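You operate a simulated robot arm through the tools that you are given. There is no shell and no other tool. Be economical: measure what you need, move in short steps, check, and stop when the job is done.

The job below is to be done with a simulated robot arm. You get a single attempt, and the scene is never put back.

JOB
Put the sealed small can with yellow band on the middle shelf of green rack. Open the drawer marked wipes, take the purple cup with dated lid and leave it in the inside of drawer marked wipes, then shut the wipes. Take the clear sleeve marked peach and put it on the top of small steel table. Push the grey head with black handle shut. Do these in any order. Set down upright: sealed small can with yellow band, purple cup with dated lid.

It is judged by the outcome, as a careful person would: the job done as asked, and still so three seconds after it is handed in. It fails if anything else is knocked over, pushed out of place, dropped, spilled or broken. A push-on lid holds only when it is set on centred and level and pressed home; a screw cap is set on level and turned clockwise until tight.

ROBOT AND FRAMES
A 7-joint arm with a two-finger parallel gripper on a trunk, on a base that drives. Base frame: it is fixed to the floor where the robot stands at the start and does not move with it; the origin is under the middle of the robot, x ahead of it, y to its left, z up. Units: mm, rad, N and s.
With the tool pointing down near the work surface it reaches from about 340 to 760 mm from the robot's upright axis, wherever it stands. Its first joint turns from -2.007 to 2.007 rad. Places, roughly: drawer marked wipes [-500, -1800, 200]; grey head with black handle [-1900, -400, 1100]; inside of drawer marked wipes [-500, -1900, 100]; middle shelf of green rack [-2100, 1800, 1000]; sealed small can with yellow band (6x6x9 cm) [500, 200, 900]; top of small steel table [-1100, -1900, 700]. Payload 3.91 kg.
Tool frame: the origin (TCP) lies between the finger pads and is the grasp point; the fingertips stand 30 mm ahead of it; z points along the fingers, y is the line along which they close. Largest opening 110 mm; finger width 20, thickness 10; the body of the gripper, 48 by 112 mm, starts 55 mm behind the TCP.
Orientation is that of the tool frame in the base frame, as a unit quaternion [w, x, y, z]. With the fingers straight down and closing along the base's y, the tool's x points along the base's -x, its y along +y and its z along -z.

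CONTROLS
- The arm moves only by the tool arm_command. Its argument "plan" is a list of rows, each an object (a shift or turn left out is 0, a gripper value left out holds the last) with "offset": the shift along the base's x, y, z in mm, a list of three; "angular": the turn, a rotation vector about the base's x, y, z in rad, a list of three. In form: [{"offset": [dx, dy, dz], "angular": [ax, ay, az]}, ...]. A call has 1 to 10 rows; each row is the pose to reach, as a shift and turn from the pose commanded when the call began. "grip" is the gripper command, from -1 (fully open) to 1 (shut), values between in proportion, set as the call begins (left out, the last holds). Each row takes 0.2 s and may step no farther than 50 mm and 0.15 rad from the row before; otherwise, or with a gripper value out of range, the whole call is refused. A pose out of reach is approached as far as the arm can. The call stops where the force on the tool passes 40 N (or 10 N more than at its start, if that is more) or the arm is blocked; 0.2 s more then pass. The fingers move at their own pace (about 108 mm/s each) and stop on an object; they squeeze with about 30 N. The grip force told is the motor's: it shows also when the fingers shut on nothing. Time passes only in rows, and 0.2 s behind the last, so rows that repeat a pose let the fingers close. It gives the time, the measured TCP pose, the force on the tool (base axes), the opening and the grip force at its end, in the units of the frame above (readings bear some noise), with the torque about the TCP (base axes, N m) and any sound that the robot's microphone picked up, and new pictures: "views" is both (left out), scene, wrist or none.
- Cameras (640 x 400 px; columns grow to the right, rows downward): "scene" is now at [23.4, 161.3, 1566.4]; the picture's right is [0.12, -0.99, 0.00], its down [-0.68, -0.08, -0.73] and it looks along [0.73, 0.09, -0.68] (base axes); focal length 289 px, centre (320, 200). "wrist" rides on the gripper at [72, 17, -103] in the tool frame; the picture's right is [-0.23, 0.97, 0.00], its down [-0.76, -0.18, -0.62] and it looks along [-0.61, -0.14, 0.78] (tool axes); focal length 222 px, centre (320, 200). There is no depth. A picture from a camera that has moved, and an enlarged one, comes with that camera's place and axes in the base frame and with its lens.
- move_column(by): slides the trunk up (or, below 0, down) by that many mm; the arm and the scene camera ride with it, the base frame stays. It gives what a move gives, with no picture.
- steer(legs): drives the robot by 1 to 6 legs, each [ahead, turn to the left] in mm and rad, along the robot's own axes; the way and the turn of a leg run together, so that a leg with both is an arc; at most 1500 mm and 3.142 rad a leg. The arm and the cameras ride along, it lands a little off, and it stops where it bumps. It gives what a move gives, and a new picture of the scene camera.
- aim_head(pan, tilt): turns the head with the scene camera to pan (to the left, within 2.705 rad either way) and tilt (down, from -0.506 to 1.204), counted from straight ahead of the robot. It gives what a move gives, and a new picture of the scene camera.
- inspect(camera, box): a new picture of the part [left, top, right, bottom] of that camera's present view, enlarged. No time passes.
- hand_in(): hands the job in; it is judged then, once.

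Go step by step. Nothing tells you exact positions but the pictures and the camera data: compare them with the known pose of the tool, close in by small moves and look again before you grip or let go. The budget is 165 turns and 260 pictures, counting those below and the enlarged ones. Unless the task says otherwise, let go and move clear before handing in.

The tools are called after ">>>" by a JSON object that holds its "op" and its "data". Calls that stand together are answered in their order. arm_command: Moves the arm, as the interface text tells. Its arguments: {"type":"object","properties":{"plan":{"type":"array","items":{"type":"object","properties":{"offset":{"type":"array","items":{"type":"number"}},"angular":{"type":"array","items":{"type":"number"}}}}},"grip":{"type":"number"},"views":{"type":"string","enum":["both","scene","wrist","none"]}},"required":["plan"]} The other tools are called the same way: move_column (by) slides the trunk up or down; steer (legs) drives the base; aim_head (pan, tilt) turns the head that bears the scene camera; inspect (camera, box) takes an enlarged picture of a part of a camera's view; hand_in () hands the job in.

At the start:

```text
clock: 0.0
tcp_pos: [442.5, 256.0, 1199.0]
tcp_rot: [0.001, -0.003, 1.0, 0.0]
wrist_force: [0.1, -0.1, -0.1]
wrist_torque: [0.01, 0.01, -0.02]
grip_width: 110.1
gripper_force: 0.2
trunk travel left (down, up): [-675.0, 315.0]
robot x, y, heading: [3.6, 1.1, 0.003]
head pan, tilt: [0.119, 0.747]
```

scene: 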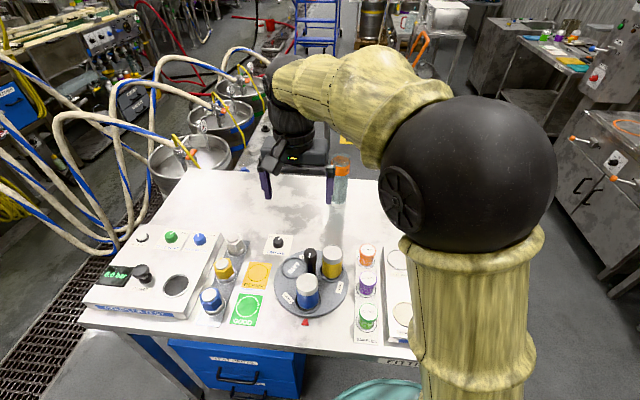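
wrist: 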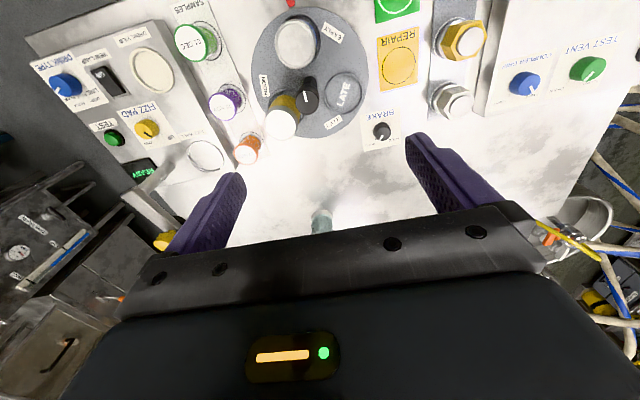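

I see a table with a rotating tray carrying cans, and a rack of small cups (orange, purple, green). I'll look closer before acting.

>>> {"op": "inspect", "data": {"camera": "scene", "box": [180, 210, 430, 366]}}

>>> {"op": "inspect", "data": {"camera": "wrist", "box": [150, 0, 470, 200]}}

>>> {"op": "aim_head", "data": {"pan": 2.6, "tilt": 0.3}}

>>> {"op": "aim_head", "data": {"pan": -2.6, "tilt": 0.4}}

>>> {"op": "aim_head", "data": {"pan": -1.6, "tilt": 0.5}}

```text
2.56 times, centred on (305, 288) of scene
camera zoom: at [23.4, 161.3, 1566.4], right [0.12, -0.99, 0.0], down [-0.68, -0.08, -0.73], along [0.73, 0.09, -0.68], focal length 741 px, centre (358, -25)
```

zoom: 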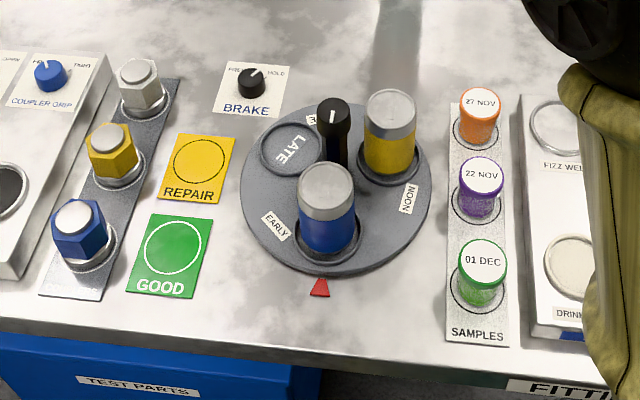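

```text
2.00 times, centred on (310, 100) of wrist
camera zoom: at [369.1, 272.6, 1301.8], right [0.22, 0.98, 0.0], down [0.76, -0.17, 0.62], along [0.61, -0.14, -0.78], focal length 444 px, centre (340, 400)
```

zoom: 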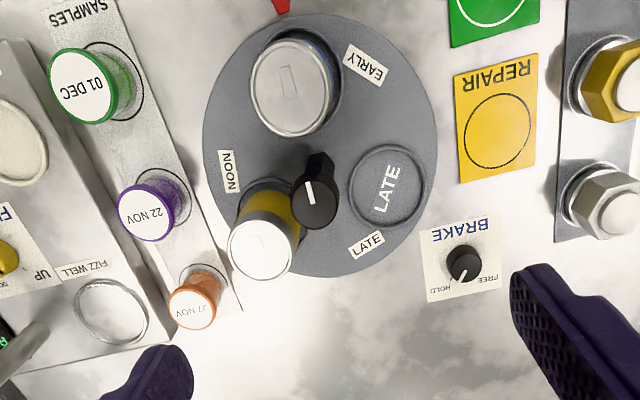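

```text
clock: 2.2
tcp_pos: [442.4, 256.0, 1199.9]
tcp_rot: [0.0, -0.004, 1.0, 0.0]
wrist_force: [0.0, -0.6, 0.5]
wrist_torque: [0.0, -0.03, 0.01]
grip_width: 109.8
gripper_force: 0.1
trunk travel left (down, up): [-675.0, 315.0]
robot x, y, heading: [-0.8, 1.5, -0.002]
head pan, tilt: [2.601, 0.3]
camera scene: at [-139.0, 199.5, 1606.5], right [0.52, 0.86, 0.0], down [0.25, -0.15, -0.96], along [-0.82, 0.49, -0.3], focal length 289 px, centre (320, 200)
```

scene: 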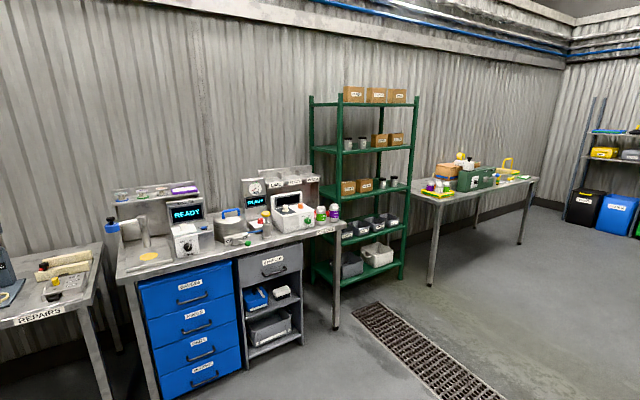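

```text
clock: 6.3
tcp_pos: [441.4, 256.8, 1199.7]
tcp_rot: [0.0, -0.003, 1.0, 0.0]
wrist_force: [-0.6, 0.1, 0.7]
wrist_torque: [0.01, -0.03, 0.01]
grip_width: 109.9
gripper_force: 0.0
trunk travel left (down, up): [-675.0, 315.0]
robot x, y, heading: [0.7, 0.3, -0.003]
head pan, tilt: [-2.601, 0.4]
camera scene: at [-138.4, 103.6, 1597.3], right [-0.52, 0.86, 0.0], down [0.33, 0.2, -0.92], along [-0.79, -0.47, -0.39], focal length 289 px, centre (320, 200)
```

scene: 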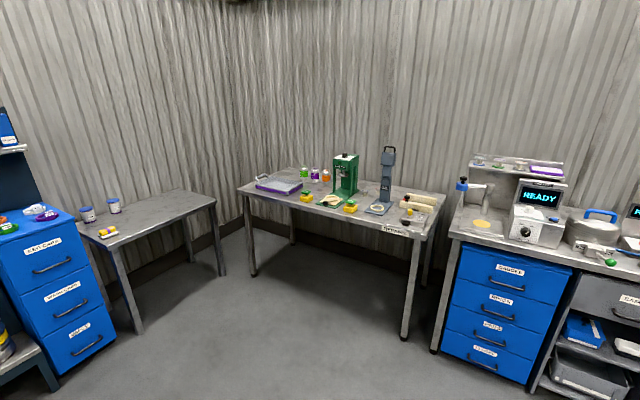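

```text
clock: 7.6
tcp_pos: [441.0, 256.5, 1199.1]
tcp_rot: [0.0, -0.003, 1.0, 0.0]
wrist_force: [0.4, -0.1, 0.3]
wrist_torque: [0.0, 0.01, 0.03]
grip_width: 110.0
gripper_force: 0.1
trunk travel left (down, up): [-675.0, 315.0]
robot x, y, heading: [1.4, 2.6, 0.002]
head pan, tilt: [-1.6, 0.499]
camera scene: at [-61.8, 60.4, 1588.1], right [-1.0, 0.03, 0.0], down [0.01, 0.48, -0.88], along [-0.03, -0.88, -0.48], focal length 289 px, centre (320, 200)
```

scene: 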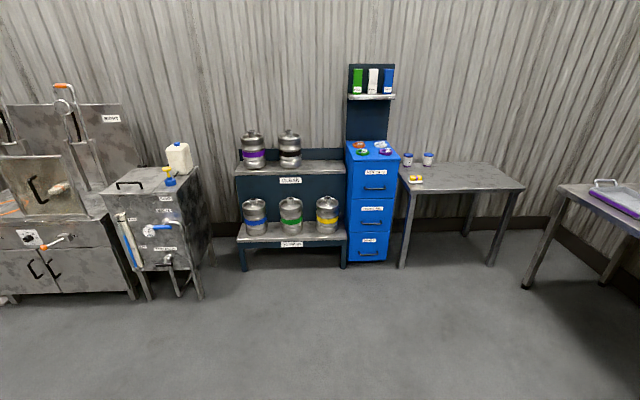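

>>> {"op": "inspect", "data": {"camera": "scene", "box": [330, 120, 450, 195]}}

>>> {"op": "inspect", "data": {"camera": "scene", "box": [330, 190, 450, 265]}}

>>> {"op": "aim_head", "data": {"pan": -2.6, "tilt": 0.4}}

>>> {"op": "inspect", "data": {"camera": "scene", "box": [240, 130, 450, 261]}}

>>> {"op": "inspect", "data": {"camera": "scene", "box": [450, 140, 640, 260]}}

>>> {"op": "aim_head", "data": {"pan": 2.4, "tilt": 0.2}}

>>> {"op": "inspect", "data": {"camera": "scene", "box": [220, 50, 420, 250]}}

```text
5.33 times, centred on (390, 158) of scene
camera zoom: at [-61.8, 60.4, 1588.1], right [-1.0, 0.03, 0.0], down [0.01, 0.48, -0.88], along [-0.03, -0.88, -0.48], focal length 1544 px, centre (-53, 427)
```

zoom: 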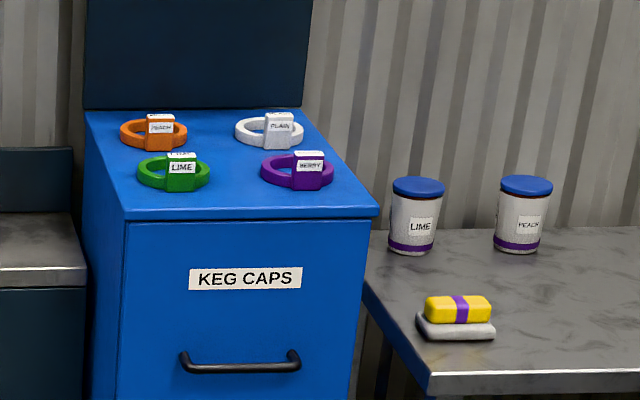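

```text
5.33 times, centred on (390, 228) of scene
camera zoom: at [-61.8, 60.4, 1588.1], right [-1.0, 0.03, 0.0], down [0.01, 0.48, -0.88], along [-0.03, -0.88, -0.48], focal length 1544 px, centre (-53, 53)
```

zoom: 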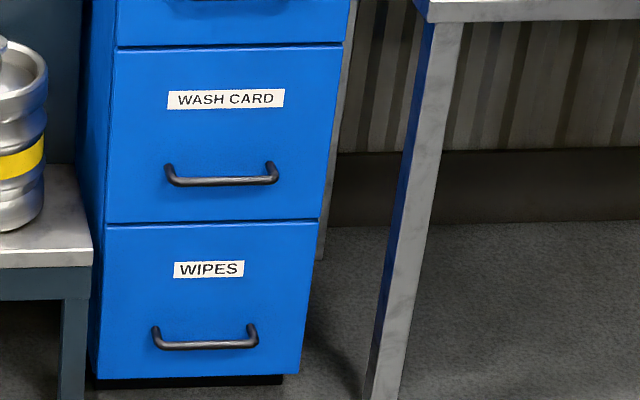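

```text
clock: 8.9
tcp_pos: [441.3, 256.9, 1199.2]
tcp_rot: [0.0, -0.003, 1.0, 0.0]
wrist_force: [-0.1, 0.0, -0.3]
wrist_torque: [0.01, -0.02, -0.03]
grip_width: 110.0
gripper_force: 0.1
trunk travel left (down, up): [-675.0, 315.0]
robot x, y, heading: [-1.7, 1.8, -0.002]
head pan, tilt: [-2.601, 0.4]
camera scene: at [-138.3, 103.6, 1597.3], right [-0.52, 0.86, 0.0], down [0.33, 0.2, -0.92], along [-0.79, -0.47, -0.39], focal length 289 px, centre (320, 200)
```

scene: 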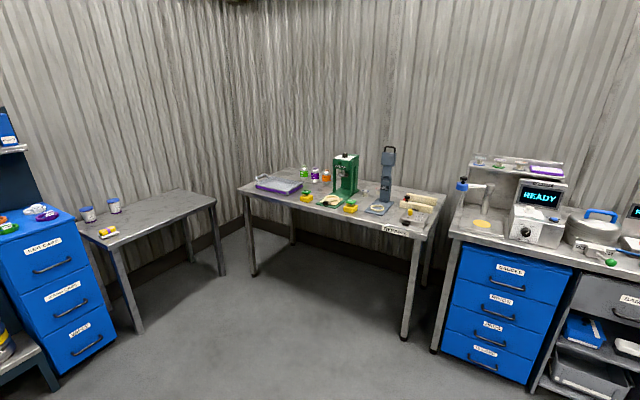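

```text
3.05 times, centred on (345, 196) of scene
camera zoom: at [-138.3, 103.6, 1597.3], right [-0.52, 0.86, 0.0], down [0.33, 0.2, -0.92], along [-0.79, -0.47, -0.39], focal length 882 px, centre (244, 214)
```

zoom: 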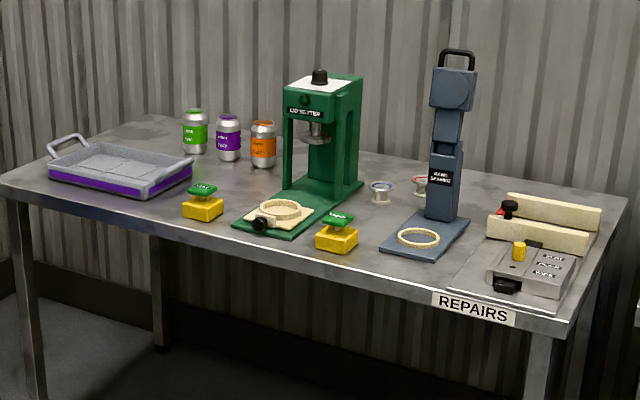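

```text
3.33 times, centred on (545, 200) of scene
camera zoom: at [-138.3, 103.6, 1597.3], right [-0.52, 0.86, 0.0], down [0.33, 0.2, -0.92], along [-0.79, -0.47, -0.39], focal length 965 px, centre (-430, 200)
```

zoom: 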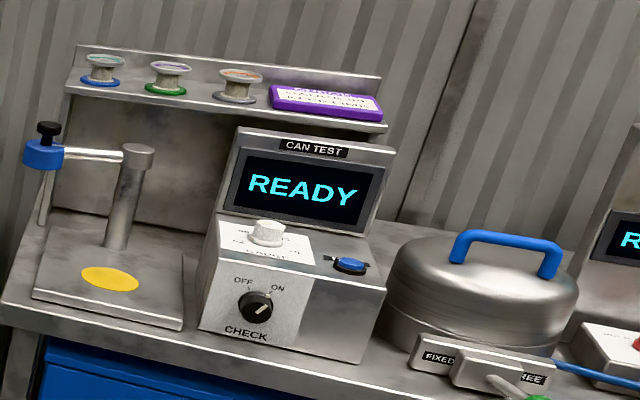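

```text
clock: 12.8
tcp_pos: [441.4, 256.8, 1198.1]
tcp_rot: [0.001, -0.004, 1.0, 0.0]
wrist_force: [-0.2, -0.2, -0.9]
wrist_torque: [0.01, -0.01, -0.03]
grip_width: 109.9
gripper_force: 0.0
trunk travel left (down, up): [-675.0, 315.0]
robot x, y, heading: [3.4, -1.0, -0.001]
head pan, tilt: [2.4, 0.201]
camera scene: at [-127.7, 214.4, 1615.8], right [0.68, 0.74, 0.0], down [0.15, -0.13, -0.98], along [-0.72, 0.66, -0.2], focal length 289 px, centre (320, 200)
```

scene: 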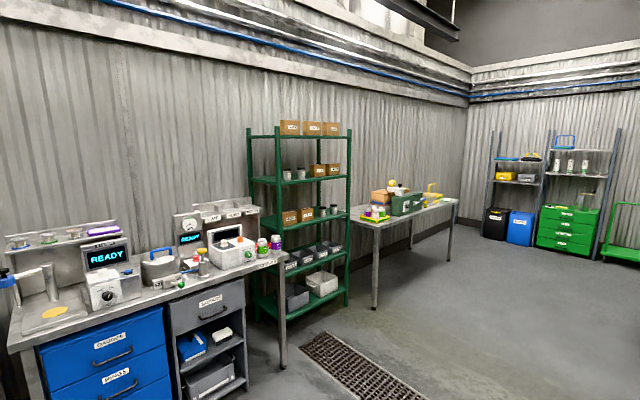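

```text
2.00 times, centred on (320, 150) of scene
camera zoom: at [-127.7, 214.4, 1615.8], right [0.68, 0.74, 0.0], down [0.15, -0.13, -0.98], along [-0.72, 0.66, -0.2], focal length 579 px, centre (320, 300)
```

zoom: 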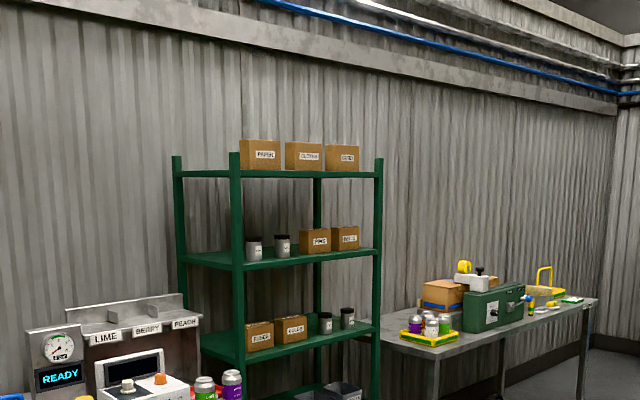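

>>> {"op": "aim_head", "data": {"pan": 0.0, "tilt": 0.6}}

>>> {"op": "inspect", "data": {"camera": "scene", "box": [200, 150, 400, 275]}}

>>> {"op": "inspect", "data": {"camera": "wrist", "box": [240, 140, 440, 265]}}

>>> {"op": "aim_head", "data": {"pan": 1.0, "tilt": 0.5}}

>>> {"op": "aim_head", "data": {"pan": -0.8, "tilt": 0.5}}

```text
clock: 15.0
tcp_pos: [441.7, 256.0, 1199.5]
tcp_rot: [0.0, -0.004, 1.0, 0.0]
wrist_force: [0.0, 0.0, 0.2]
wrist_torque: [0.02, 0.04, 0.05]
grip_width: 109.8
gripper_force: 0.0
trunk travel left (down, up): [-675.0, 315.0]
robot x, y, heading: [3.0, 1.5, 0.002]
head pan, tilt: [0.0, 0.6]
camera scene: at [29.4, 151.4, 1579.0], right [0.0, -1.0, 0.0], down [-0.56, 0.0, -0.83], along [0.83, 0.0, -0.56], focal length 289 px, centre (320, 200)
```

scene: 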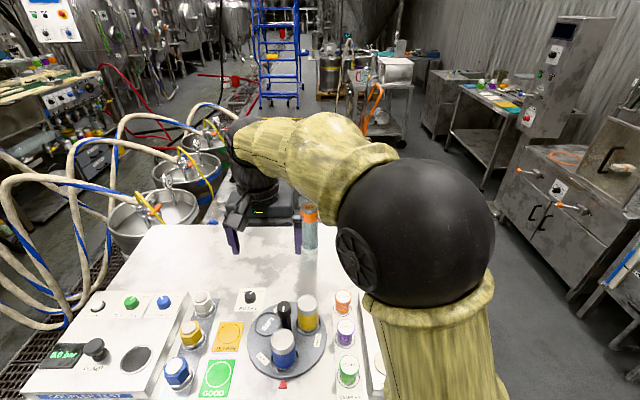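

```text
3.20 times, centred on (300, 212) of scene
camera zoom: at [29.4, 151.4, 1579.0], right [0.0, -1.0, 0.0], down [-0.56, 0.0, -0.83], along [0.83, 0.0, -0.56], focal length 926 px, centre (384, 160)
```

zoom: 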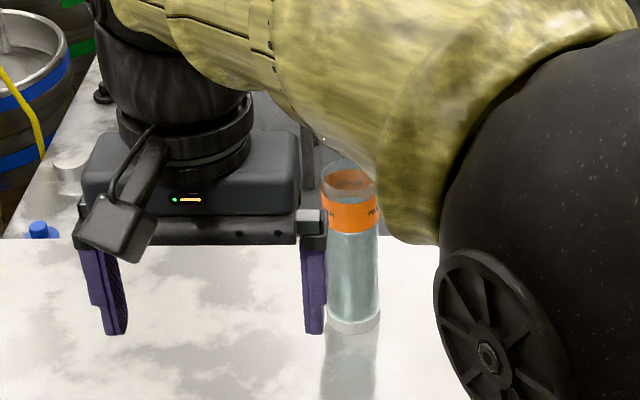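

```text
3.20 times, centred on (340, 202) of wrist
camera zoom: at [369.1, 272.6, 1301.8], right [0.22, 0.98, 0.0], down [0.76, -0.17, 0.62], along [0.61, -0.14, -0.78], focal length 711 px, centre (256, 192)
```

zoom: 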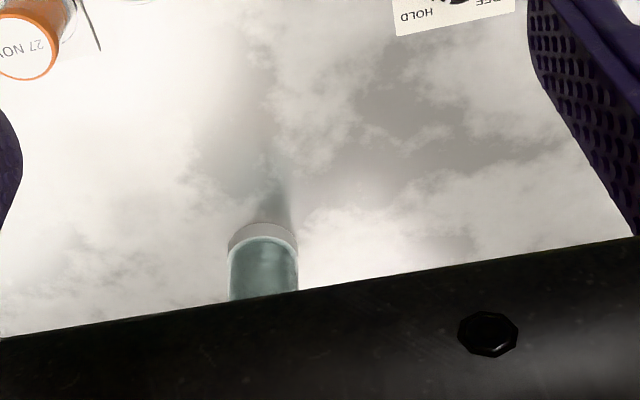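

```text
clock: 16.3
tcp_pos: [441.4, 256.2, 1199.7]
tcp_rot: [0.0, -0.004, 1.0, -0.001]
wrist_force: [-0.3, 0.0, 0.6]
wrist_torque: [0.01, -0.01, 0.0]
grip_width: 110.0
gripper_force: 0.0
trunk travel left (down, up): [-675.0, 315.0]
robot x, y, heading: [-0.1, 0.7, 0.002]
head pan, tilt: [1.0, 0.499]
camera scene: at [-9.7, 227.9, 1588.1], right [0.84, -0.54, 0.0], down [-0.26, -0.4, -0.88], along [0.47, 0.74, -0.48], focal length 289 px, centre (320, 200)
```

scene: 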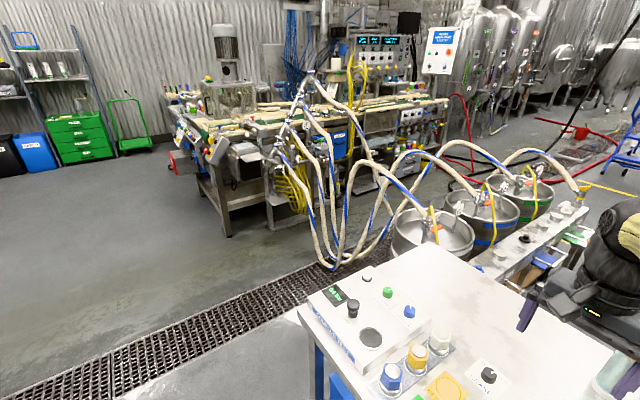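

```text
clock: 18.1
tcp_pos: [441.5, 255.5, 1199.6]
tcp_rot: [0.0, -0.004, 1.0, 0.0]
wrist_force: [0.4, 1.3, -0.2]
wrist_torque: [0.0, -0.01, 0.0]
grip_width: 109.9
gripper_force: 0.1
trunk travel left (down, up): [-675.0, 315.0]
robot x, y, heading: [1.1, 2.6, 0.0]
head pan, tilt: [-0.799, 0.499]
camera scene: at [4.5, 86.2, 1588.1], right [-0.72, -0.7, 0.0], down [-0.33, 0.34, -0.88], along [0.61, -0.63, -0.48], focal length 289 px, centre (320, 200)
```

scene: 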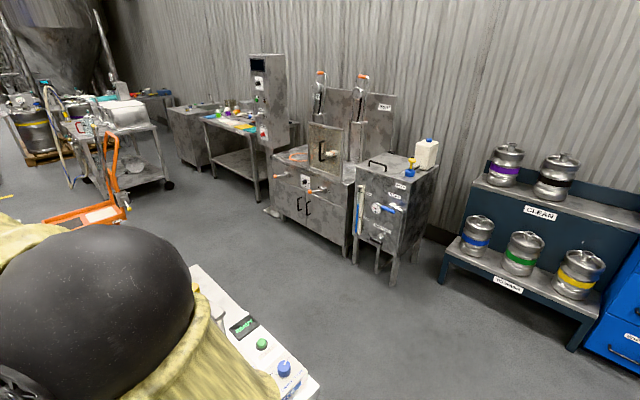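

The clear tube with the orange "PEACH" band is on the start table at about (785,186), and the yellow-band can is on the turntable at about (477,184), next to the centre post. I'll yaw the tool 90° so the wrist camera and fingers clear the post, then move over the can.

>>> {"op": "arm_command", "data": {"plan": [{"offset": [4, -8, 0], "angular": [0, 0, 0.15]}, {"offset": [8, -16, 0], "angular": [0, 0, 0.3]}, {"offset": [12, -24, 0], "angular": [0, 0, 0.45]}, {"offset": [16, -32, 0], "angular": [0, 0, 0.6]}, {"offset": [20, -40, 0], "angular": [0, 0, 0.75]}, {"offset": [24, -48, 0], "angular": [0, 0, 0.9]}, {"offset": [28, -56, -10], "angular": [0, 0, 1.05]}, {"offset": [32, -64, -40], "angular": [0, 0, 1.2]}, {"offset": [35, -70, -70], "angular": [0, 0, 1.35]}, {"offset": [35, -72, -100], "angular": [0, 0, 1.5]}], "grip": -1}}

>>> {"op": "aim_head", "data": {"pan": 0.0, "tilt": 0.8}}

```text
clock: 20.3
tcp_pos: [478.1, 184.5, 1096.5]
tcp_rot: [-0.001, -0.684, 0.729, 0.0]
wrist_force: [0.3, 0.2, -0.5]
wrist_torque: [0.0, 0.01, 0.01]
grip_width: 109.7
gripper_force: 0.1
trunk travel left (down, up): [-675.0, 315.0]
robot x, y, heading: [1.1, -1.5, -0.003]
head pan, tilt: [-0.799, 0.499]
camera scene: at [4.9, 86.2, 1588.1], right [-0.72, -0.7, 0.0], down [-0.33, 0.34, -0.88], along [0.61, -0.63, -0.48], focal length 289 px, centre (320, 200)
camera wrist: at [455.8, 112.9, 1199.3], right [-0.96, 0.29, 0.0], down [0.22, 0.75, 0.62], along [0.18, 0.6, -0.78], focal length 222 px, centre (320, 200)
```

scene: 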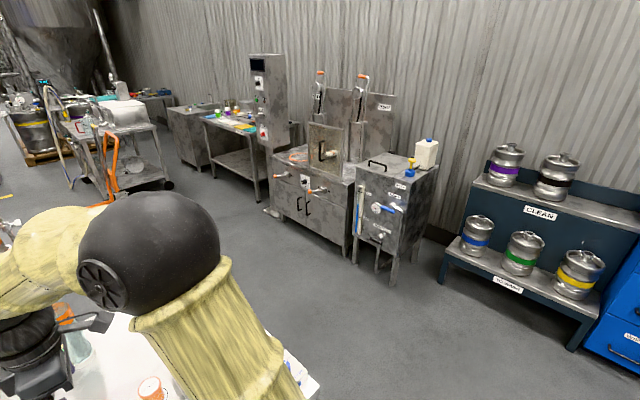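
wrist: 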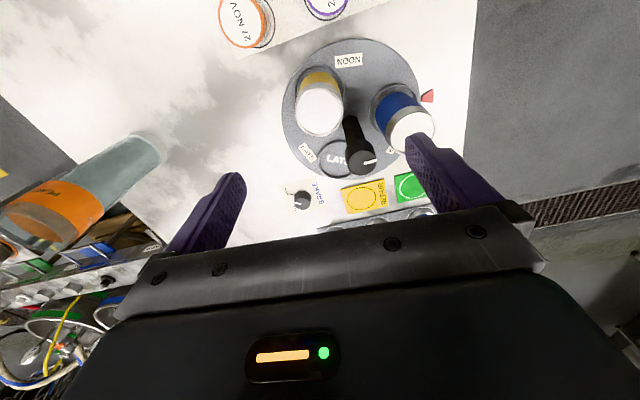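

```text
clock: 21.4
tcp_pos: [478.1, 184.6, 1097.2]
tcp_rot: [-0.001, -0.683, 0.73, -0.001]
wrist_force: [0.2, 1.0, -0.1]
wrist_torque: [0.02, -0.03, 0.02]
grip_width: 110.1
gripper_force: 0.2
trunk travel left (down, up): [-675.0, 315.0]
robot x, y, heading: [-0.6, 3.0, -0.0]
head pan, tilt: [0.0, 0.799]
camera scene: at [21.7, 151.2, 1562.2], right [0.0, -1.0, 0.0], down [-0.72, 0.0, -0.7], along [0.7, 0.0, -0.72], focal length 289 px, centre (320, 200)
```

scene: 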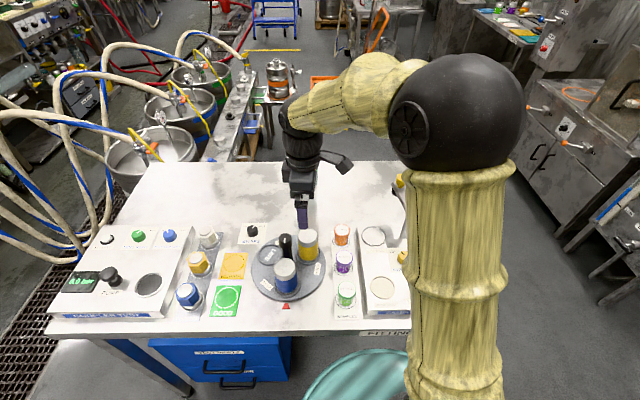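

>>> {"op": "arm_command", "data": {"plan": [{"offset": [-2, 0, -40], "angular": [0, 0, 0.07]}, {"offset": [-2, 0, -80], "angular": [0, 0, 0.07]}, {"offset": [-2, 0, -110], "angular": [0, 0, 0.07]}]}}

>>> {"op": "inspect", "data": {"camera": "scene", "box": [220, 180, 380, 310]}}

```text
clock: 22.2
tcp_pos: [474.5, 187.6, 986.2]
tcp_rot: [0.0, 0.709, -0.705, 0.0]
wrist_force: [0.1, -0.1, -0.3]
wrist_torque: [0.0, -0.01, -0.01]
grip_width: 110.0
gripper_force: 0.0
trunk travel left (down, up): [-675.0, 315.0]
robot x, y, heading: [-2.1, -2.8, 0.001]
head pan, tilt: [0.0, 0.799]
camera scene: at [22.2, 151.4, 1562.1], right [0.0, -1.0, 0.0], down [-0.72, 0.0, -0.7], along [0.7, 0.0, -0.72], focal length 289 px, centre (320, 200)
camera wrist: at [457.5, 114.0, 1088.9], right [-0.97, 0.22, 0.0], down [0.17, 0.76, 0.62], along [0.14, 0.61, -0.78], focal length 222 px, centre (320, 200)
```

scene: 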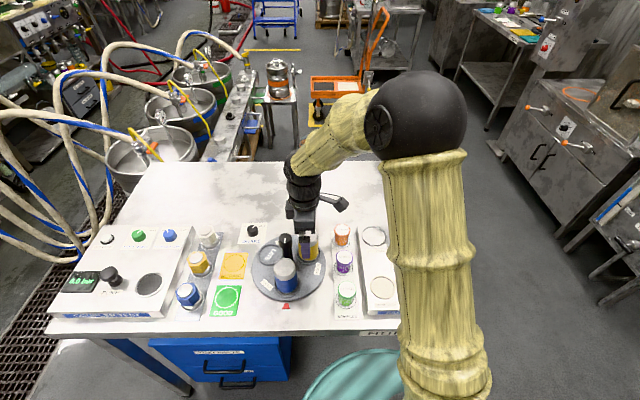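
wrist: 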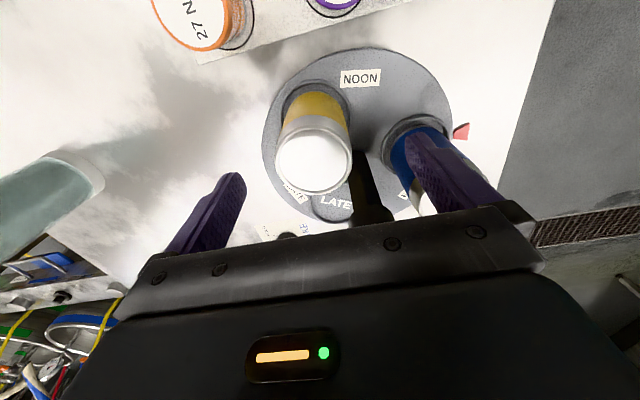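

```text
3.08 times, centred on (300, 245) of scene
camera zoom: at [22.2, 151.4, 1562.1], right [0.0, -1.0, 0.0], down [-0.72, 0.0, -0.7], along [0.7, 0.0, -0.72], focal length 890 px, centre (382, 62)
```

zoom: 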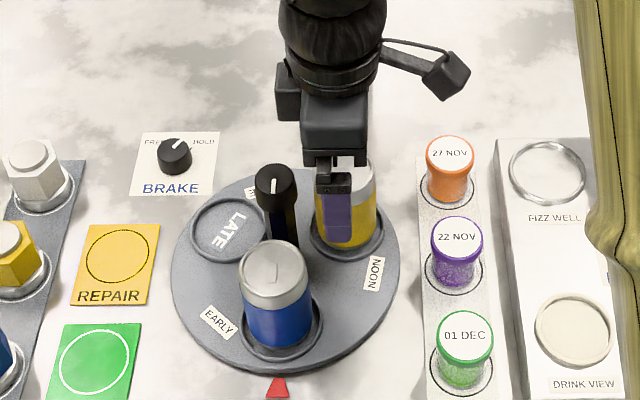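

>>> {"op": "arm_command", "data": {"plan": [{"offset": [3, -5, -20]}, {"offset": [3, -5, -40]}, {"offset": [3, -5, -54]}]}}

>>> {"op": "inspect", "data": {"camera": "scene", "box": [250, 200, 350, 300]}}

```text
clock: 23.0
tcp_pos: [477.3, 182.6, 933.3]
tcp_rot: [0.0, 0.709, -0.706, 0.0]
wrist_force: [0.7, -0.8, -0.6]
wrist_torque: [-0.05, -0.01, 0.0]
grip_width: 110.0
gripper_force: 0.1
trunk travel left (down, up): [-675.0, 315.0]
robot x, y, heading: [-1.0, 1.6, -0.001]
head pan, tilt: [0.0, 0.799]
camera scene: at [21.9, 151.4, 1562.1], right [0.0, -1.0, 0.0], down [-0.72, 0.0, -0.7], along [0.7, 0.0, -0.72], focal length 289 px, centre (320, 200)
camera wrist: at [460.0, 109.5, 1035.7], right [-0.98, 0.22, 0.0], down [0.17, 0.76, 0.62], along [0.14, 0.61, -0.78], focal length 222 px, centre (320, 200)
```

scene: 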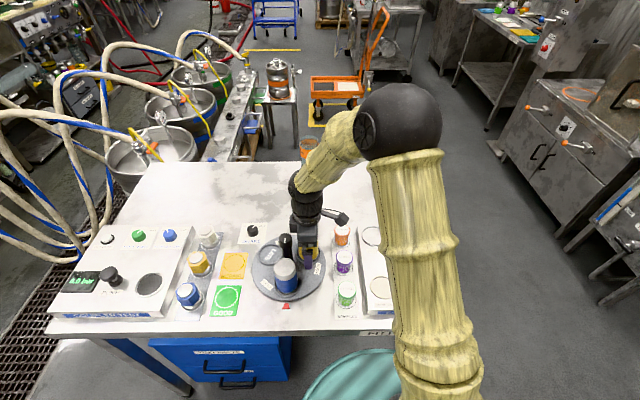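
wrist: 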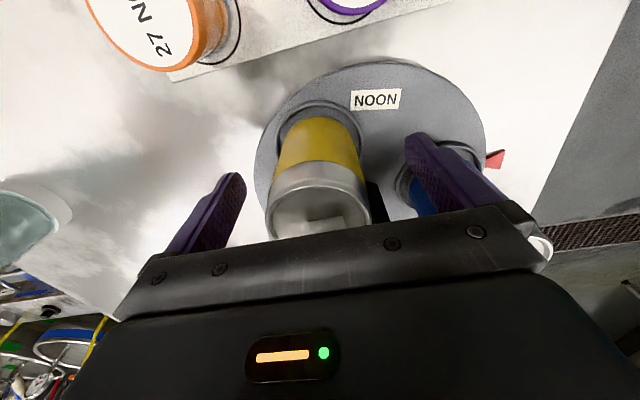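

```text
4.00 times, centred on (300, 250) of scene
camera zoom: at [21.9, 151.4, 1562.1], right [0.0, -1.0, 0.0], down [-0.72, 0.0, -0.7], along [0.7, 0.0, -0.72], focal length 1158 px, centre (400, 0)
```

zoom: 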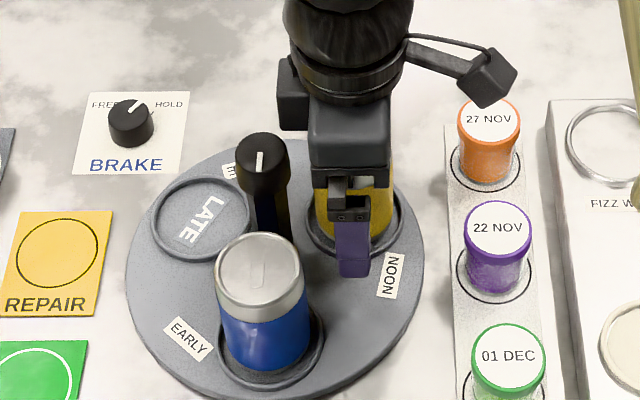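

>>> {"op": "arm_command", "data": {"plan": [{"offset": [0, 0, 0]}, {"offset": [0, 0, 0]}, {"offset": [0, 0, 0]}, {"offset": [0, 0, 0]}], "grip": 1, "views": "none"}}

>>> {"op": "arm_command", "data": {"plan": [{"offset": [0, 0, 20]}, {"offset": [0, 0, 60]}, {"offset": [0, 0, 100]}, {"offset": [0, 0, 140]}]}}

```text
clock: 24.0
tcp_pos: [476.3, 181.4, 933.3]
tcp_rot: [0.0, 0.709, -0.705, 0.0]
wrist_force: [0.3, -0.3, 0.3]
wrist_torque: [0.0, -0.03, 0.02]
grip_width: 52.3
gripper_force: 30.2
trunk travel left (down, up): [-675.0, 315.0]
robot x, y, heading: [-1.3, 1.2, 0.003]
head pan, tilt: [0.0, 0.799]
```

```text
clock: 25.0
tcp_pos: [479.4, 181.5, 1074.0]
tcp_rot: [0.001, 0.709, -0.705, -0.001]
wrist_force: [0.1, -0.2, -1.5]
wrist_torque: [-0.03, 0.0, 0.02]
grip_width: 52.6
gripper_force: 30.3
trunk travel left (down, up): [-675.0, 315.0]
robot x, y, heading: [0.2, -2.7, -0.004]
head pan, tilt: [0.0, 0.799]
camera scene: at [21.3, 151.1, 1562.1], right [0.0, -1.0, 0.0], down [-0.72, 0.0, -0.7], along [0.7, 0.0, -0.72], focal length 289 px, centre (320, 200)
camera wrist: at [462.0, 107.2, 1177.4], right [-0.98, 0.22, 0.0], down [0.17, 0.76, 0.62], along [0.14, 0.61, -0.78], focal length 222 px, centre (320, 200)
```

scene: 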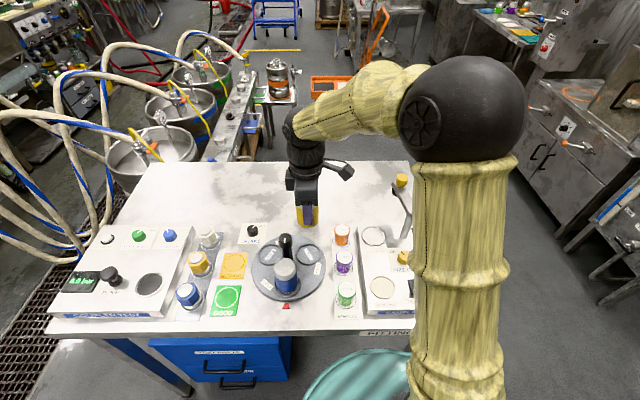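
wrist: 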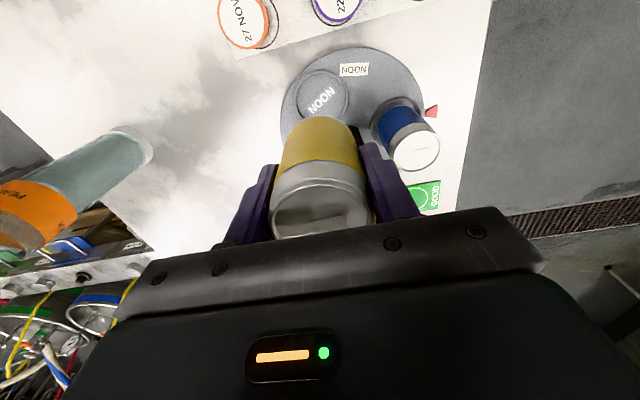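

>>> {"op": "arm_command", "data": {"plan": [{"offset": [16, 9, 10], "angular": [0, 0, -0.15]}, {"offset": [32, 18, 10], "angular": [0, 0, -0.3]}, {"offset": [48, 27, 10], "angular": [0, 0, -0.45]}, {"offset": [64, 36, 10], "angular": [0, 0, -0.6]}, {"offset": [80, 45, 10], "angular": [0, 0, -0.75]}, {"offset": [96, 54, 10], "angular": [0, 0, -0.9]}, {"offset": [112, 63, 0], "angular": [0, 0, -1.05]}, {"offset": [128, 72, -20], "angular": [0, 0, -1.2]}, {"offset": [144, 81, -40], "angular": [0, 0, -1.35]}, {"offset": [160, 89, -60], "angular": [0, 0, -1.5]}], "views": "none"}}

>>> {"op": "arm_command", "data": {"plan": [{"offset": [0, 0, -30], "angular": [0, 0, -0.07]}, {"offset": [0, 0, -60], "angular": [0, 0, -0.07]}, {"offset": [0, 0, -75], "angular": [0, 0, -0.07]}]}}

```text
clock: 27.2
tcp_pos: [637.4, 271.9, 1015.3]
tcp_rot: [0.0, -0.036, 0.999, 0.0]
wrist_force: [0.5, 0.5, -1.3]
wrist_torque: [-0.01, 0.05, -0.04]
grip_width: 52.3
gripper_force: 29.5
trunk travel left (down, up): [-675.0, 315.0]
robot x, y, heading: [4.0, 5.7, 0.001]
head pan, tilt: [0.0, 0.799]
```

```text
clock: 28.0
tcp_pos: [638.4, 268.7, 939.1]
tcp_rot: [-0.001, -0.003, 1.0, 0.0]
wrist_force: [-0.8, -0.1, -1.8]
wrist_torque: [-0.01, 0.03, -0.01]
grip_width: 52.5
gripper_force: 30.1
trunk travel left (down, up): [-675.0, 315.0]
robot x, y, heading: [-2.2, -1.6, 0.0]
head pan, tilt: [0.0, 0.799]
camera scene: at [22.1, 151.5, 1562.1], right [0.0, -1.0, 0.0], down [-0.72, 0.0, -0.7], along [0.7, 0.0, -0.72], focal length 289 px, centre (320, 200)
camera wrist: at [565.5, 285.0, 1042.0], right [0.22, 0.98, 0.0], down [0.76, -0.17, 0.62], along [0.61, -0.14, -0.78], focal length 222 px, centre (320, 200)
```

scene: 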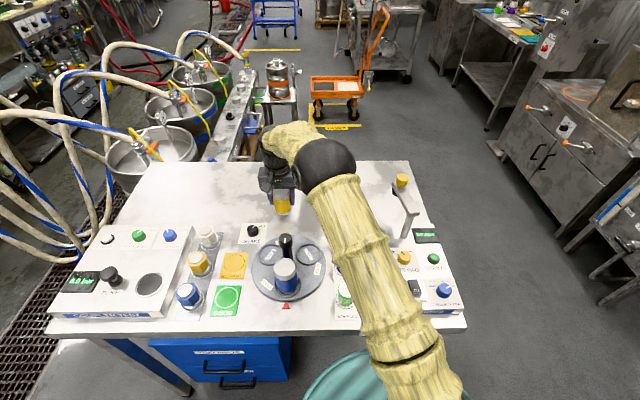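
wrist: 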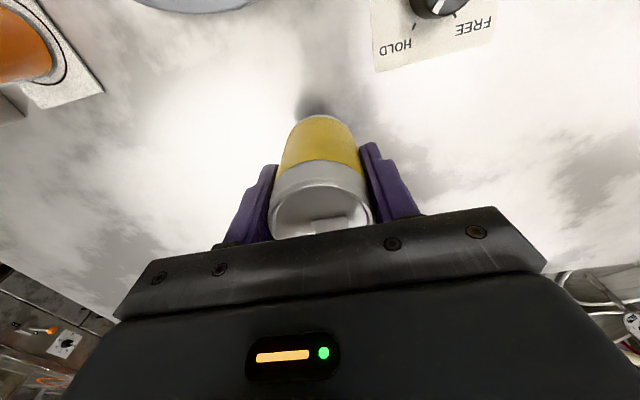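

>>> {"op": "arm_command", "data": {"plan": [{"offset": [0, 0, -8]}, {"offset": [0, 0, -12]}], "views": "none"}}

>>> {"op": "arm_command", "data": {"plan": [{"offset": [0, 0, -3]}], "views": "none"}}

>>> {"op": "arm_command", "data": {"plan": [{"offset": [0, 0, -3]}], "views": "wrist"}}

```text
clock: 28.6
tcp_pos: [637.2, 268.9, 928.0]
tcp_rot: [0.001, -0.003, 1.0, 0.0]
wrist_force: [1.0, 0.4, -2.0]
wrist_torque: [0.01, -0.03, 0.01]
grip_width: 52.2
gripper_force: 30.3
trunk travel left (down, up): [-675.0, 315.0]
robot x, y, heading: [0.7, -1.1, -0.001]
head pan, tilt: [0.0, 0.799]
```

```text
clock: 29.0
tcp_pos: [638.7, 268.0, 924.3]
tcp_rot: [0.0, -0.004, 1.0, 0.0]
wrist_force: [-0.1, -0.6, -0.9]
wrist_torque: [0.02, -0.01, 0.01]
grip_width: 52.3
gripper_force: 30.3
trunk travel left (down, up): [-675.0, 315.0]
robot x, y, heading: [2.0, -1.9, -0.0]
head pan, tilt: [0.0, 0.799]
```

```text
clock: 29.4
tcp_pos: [637.9, 268.5, 920.7]
tcp_rot: [0.0, -0.003, 1.0, 0.001]
wrist_force: [0.0, 0.6, -1.3]
wrist_torque: [0.0, -0.04, 0.0]
grip_width: 52.0
gripper_force: 30.0
trunk travel left (down, up): [-675.0, 315.0]
robot x, y, heading: [0.9, -0.4, -0.003]
head pan, tilt: [0.0, 0.799]
camera wrist: at [564.8, 285.2, 1024.5], right [0.22, 0.98, 0.0], down [0.76, -0.17, 0.62], along [0.61, -0.14, -0.78], focal length 222 px, centre (320, 200)
```

wrist: 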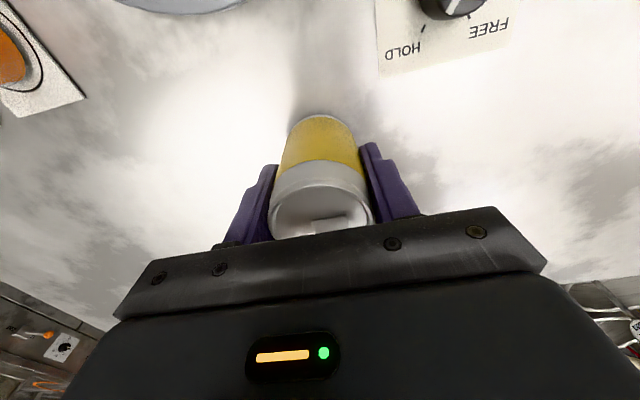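

>>> {"op": "arm_command", "data": {"plan": [{"offset": [0, 0, -3]}], "views": "none"}}

>>> {"op": "arm_command", "data": {"plan": [{"offset": [0, 0, -3]}], "views": "none"}}

>>> {"op": "arm_command", "data": {"plan": [{"offset": [0, 0, -3]}], "views": "none"}}

>>> {"op": "aim_head", "data": {"pan": 0.2, "tilt": 0.7}}

>>> {"op": "inspect", "data": {"camera": "scene", "box": [270, 160, 370, 260]}}

```text
clock: 29.8
tcp_pos: [637.7, 267.2, 920.8]
tcp_rot: [0.001, -0.004, 1.0, 0.0]
wrist_force: [-2.3, -0.1, 7.9]
wrist_torque: [-0.13, 0.19, -0.02]
grip_width: 52.2
gripper_force: 29.6
trunk travel left (down, up): [-675.0, 315.0]
robot x, y, heading: [3.1, 3.1, -0.004]
head pan, tilt: [0.0, 0.799]
```

```text
clock: 30.2
tcp_pos: [637.8, 268.8, 921.5]
tcp_rot: [0.003, -0.003, 1.0, 0.001]
wrist_force: [-1.5, -1.3, 22.5]
wrist_torque: [-0.42, 0.31, -0.08]
grip_width: 52.2
gripper_force: 30.0
trunk travel left (down, up): [-675.0, 315.0]
robot x, y, heading: [-0.8, -0.5, 0.001]
head pan, tilt: [0.0, 0.799]
```

```text
clock: 30.6
tcp_pos: [636.7, 269.9, 916.6]
tcp_rot: [0.002, -0.004, 1.0, 0.001]
wrist_force: [2.1, 1.3, 25.2]
wrist_torque: [-0.34, -0.09, 0.01]
grip_width: 52.5
gripper_force: 30.1
trunk travel left (down, up): [-675.0, 315.0]
robot x, y, heading: [2.7, -0.4, -0.0]
head pan, tilt: [0.0, 0.799]
```

```text
clock: 31.3
tcp_pos: [637.8, 269.4, 915.6]
tcp_rot: [0.001, -0.004, 1.0, 0.001]
wrist_force: [4.1, 3.7, 22.2]
wrist_torque: [0.14, -0.34, 0.0]
grip_width: 52.6
gripper_force: 30.1
trunk travel left (down, up): [-675.0, 315.0]
robot x, y, heading: [-0.1, 1.3, 0.002]
head pan, tilt: [0.201, 0.7]
camera scene: at [22.3, 167.7, 1570.5], right [0.2, -0.98, 0.0], down [-0.63, -0.13, -0.77], along [0.75, 0.15, -0.64], focal length 289 px, centre (320, 200)
```

scene: 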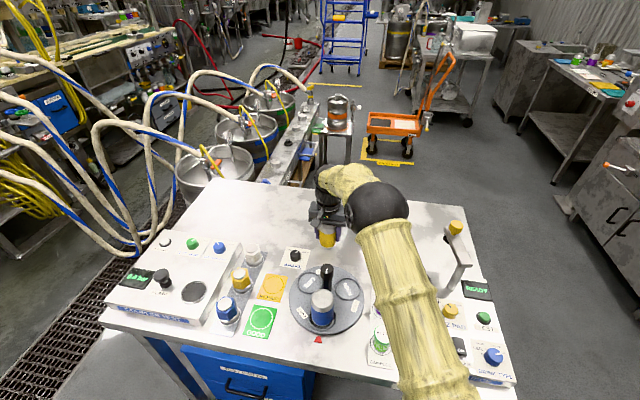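

```text
4.00 times, centred on (320, 210) of scene
camera zoom: at [22.3, 167.7, 1570.5], right [0.2, -0.98, 0.0], down [-0.63, -0.13, -0.77], along [0.75, 0.15, -0.64], focal length 1158 px, centre (320, 160)
```

zoom: 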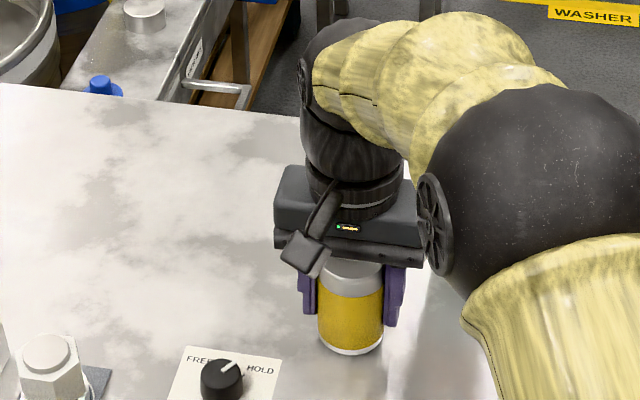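

The can is standing on the table at about (638,269). I'll release it, rise, tilt the tool forward and regrasp from the side for the shelf.

>>> {"op": "arm_command", "data": {"plan": [{"offset": [0, 0, 4]}, {"offset": [0, 0, 4]}], "views": "none"}}

>>> {"op": "arm_command", "data": {"plan": [{"offset": [0, 0, 0]}, {"offset": [0, 0, 0]}, {"offset": [0, 0, 0]}, {"offset": [0, 0, 40]}, {"offset": [0, 0, 80]}, {"offset": [0, 0, 120]}], "grip": -1, "views": "wrist"}}

>>> {"op": "arm_command", "data": {"plan": [{"offset": [-40, 0, 10], "angular": [0, -0.14, 0]}, {"offset": [-80, 0, 20], "angular": [0, -0.28, 0]}, {"offset": [-110, 0, 30], "angular": [0, -0.42, 0]}, {"offset": [-130, 0, 30], "angular": [0, -0.56, 0]}, {"offset": [-150, 0, 20], "angular": [0, -0.7, 0]}, {"offset": [-150, 0, 10], "angular": [0, -0.84, 0]}]}}

```text
clock: 31.9
tcp_pos: [637.6, 268.5, 915.1]
tcp_rot: [-0.002, -0.003, 1.0, -0.002]
wrist_force: [-0.2, 0.7, 0.9]
wrist_torque: [0.05, -0.03, 0.02]
grip_width: 52.2
gripper_force: 29.8
trunk travel left (down, up): [-675.0, 315.0]
robot x, y, heading: [1.5, 1.4, 0.003]
head pan, tilt: [0.201, 0.7]
```

```text
clock: 33.3
tcp_pos: [637.6, 267.9, 1036.7]
tcp_rot: [-0.001, -0.003, 1.0, 0.0]
wrist_force: [-0.3, -0.4, -0.1]
wrist_torque: [0.03, 0.0, 0.02]
grip_width: 109.9
gripper_force: 0.1
trunk travel left (down, up): [-675.0, 315.0]
robot x, y, heading: [0.4, 3.3, -0.002]
head pan, tilt: [0.201, 0.7]
camera wrist: at [565.9, 284.0, 1139.0], right [0.22, 0.98, 0.0], down [0.76, -0.17, 0.62], along [0.61, -0.14, -0.78], focal length 222 px, centre (320, 200)
```

wrist: 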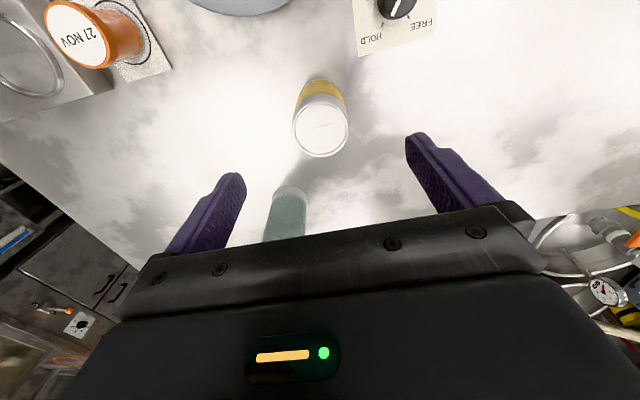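

```text
clock: 34.7
tcp_pos: [485.8, 270.6, 1047.8]
tcp_rot: [0.408, -0.004, 0.913, -0.001]
wrist_force: [-0.7, 0.1, 0.5]
wrist_torque: [-0.02, 0.0, -0.04]
grip_width: 110.3
gripper_force: 0.0
trunk travel left (down, up): [-675.0, 315.0]
robot x, y, heading: [3.5, 1.1, 0.001]
head pan, tilt: [0.201, 0.7]
camera scene: at [22.0, 170.2, 1570.3], right [0.2, -0.98, 0.0], down [-0.63, -0.13, -0.77], along [0.75, 0.15, -0.64], focal length 289 px, centre (320, 200)
camera wrist: at [359.6, 286.5, 1061.6], right [0.15, 0.98, 0.16], down [0.04, -0.17, 0.98], along [0.99, -0.14, -0.07], focal length 222 px, centre (320, 200)
```

scene: 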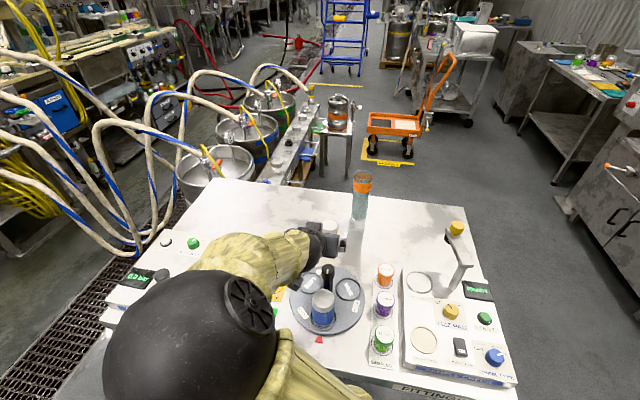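
wrist: 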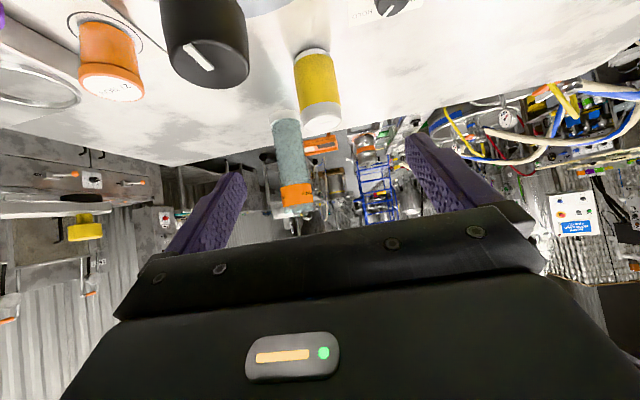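

>>> {"op": "arm_command", "data": {"plan": [{"offset": [45, 0, 0]}, {"offset": [90, 0, 0]}, {"offset": [105, 0, -35]}, {"offset": [115, 0, -70]}, {"offset": [122, 0, -105]}, {"offset": [130, 0, -132]}]}}

>>> {"op": "inspect", "data": {"camera": "scene", "box": [270, 160, 410, 260]}}

```text
clock: 36.1
tcp_pos: [620.9, 267.4, 912.1]
tcp_rot: [0.408, -0.003, 0.913, -0.001]
wrist_force: [0.7, -0.1, -0.3]
wrist_torque: [0.01, 0.0, -0.03]
grip_width: 110.1
gripper_force: 0.0
trunk travel left (down, up): [-675.0, 315.0]
robot x, y, heading: [-3.2, -3.5, -0.001]
head pan, tilt: [0.201, 0.7]
camera scene: at [24.8, 168.7, 1570.4], right [0.2, -0.98, 0.0], down [-0.63, -0.13, -0.76], along [0.75, 0.15, -0.64], focal length 289 px, centre (320, 200)
camera wrist: at [493.9, 283.6, 927.0], right [0.15, 0.98, 0.16], down [0.05, -0.17, 0.98], along [0.99, -0.14, -0.07], focal length 222 px, centre (320, 200)
```

scene: 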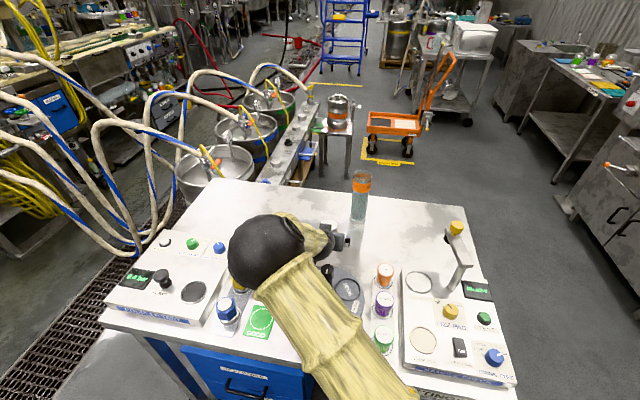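
wrist: 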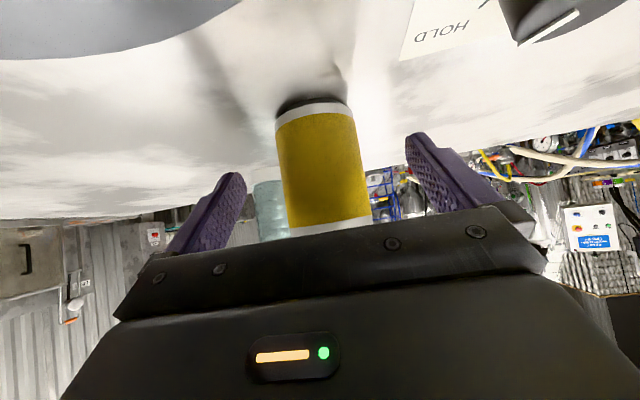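

```text
4.00 times, centred on (340, 210) of scene
camera zoom: at [24.8, 168.7, 1570.4], right [0.2, -0.98, 0.0], down [-0.63, -0.13, -0.76], along [0.75, 0.15, -0.64], focal length 1158 px, centre (240, 160)
```

zoom: 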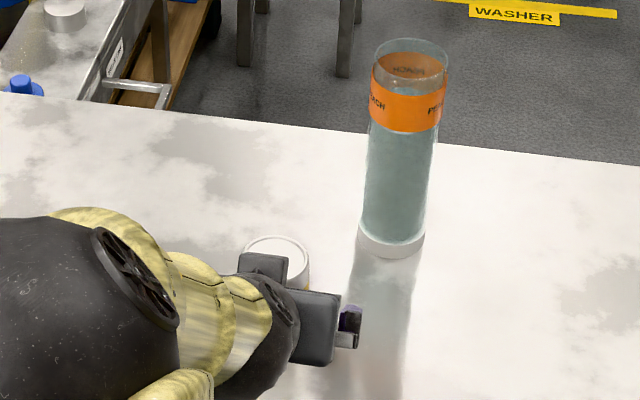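

>>> {"op": "arm_command", "data": {"plan": [{"offset": [10, 0, 0]}, {"offset": [17, 0, 0]}], "views": "none"}}

>>> {"op": "arm_command", "data": {"plan": [{"offset": [0, 0, 0]}, {"offset": [0, 0, 0]}, {"offset": [0, 0, 0]}, {"offset": [0, 0, 0]}], "grip": 1, "views": "wrist"}}

>>> {"op": "arm_command", "data": {"plan": [{"offset": [0, 0, 40]}, {"offset": [-20, 0, 90]}, {"offset": [-60, 0, 120]}, {"offset": [-100, 0, 140]}, {"offset": [-140, 0, 150]}]}}

```text
clock: 36.7
tcp_pos: [635.5, 266.9, 914.9]
tcp_rot: [0.408, -0.003, 0.913, -0.001]
wrist_force: [0.8, 0.2, 0.2]
wrist_torque: [0.0, 0.0, 0.03]
grip_width: 109.8
gripper_force: 0.3
trunk travel left (down, up): [-675.0, 315.0]
robot x, y, heading: [3.5, 1.1, -0.001]
head pan, tilt: [0.201, 0.7]
```

```text
clock: 37.7
tcp_pos: [634.4, 268.4, 915.1]
tcp_rot: [0.408, -0.003, 0.913, -0.001]
wrist_force: [0.6, 0.4, 1.1]
wrist_torque: [-0.02, 0.0, 0.01]
grip_width: 52.0
gripper_force: 29.9
trunk travel left (down, up): [-675.0, 315.0]
robot x, y, heading: [1.5, 2.7, -0.0]
head pan, tilt: [0.201, 0.7]
camera wrist: at [508.9, 283.2, 929.6], right [0.15, 0.98, 0.16], down [0.05, -0.17, 0.98], along [0.99, -0.14, -0.07], focal length 222 px, centre (320, 200)
```

wrist: 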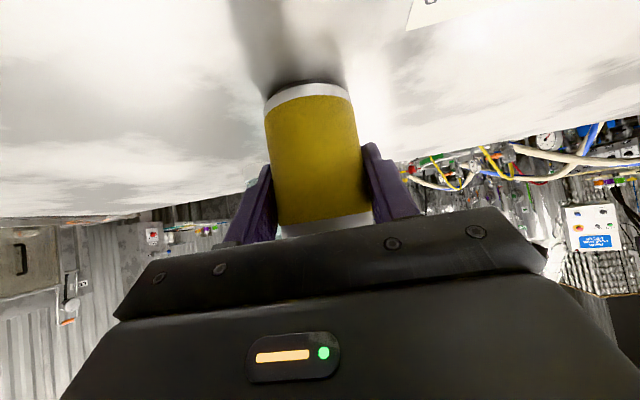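

```text
refused: row 2 steps farther than a row can; nothing moved
```

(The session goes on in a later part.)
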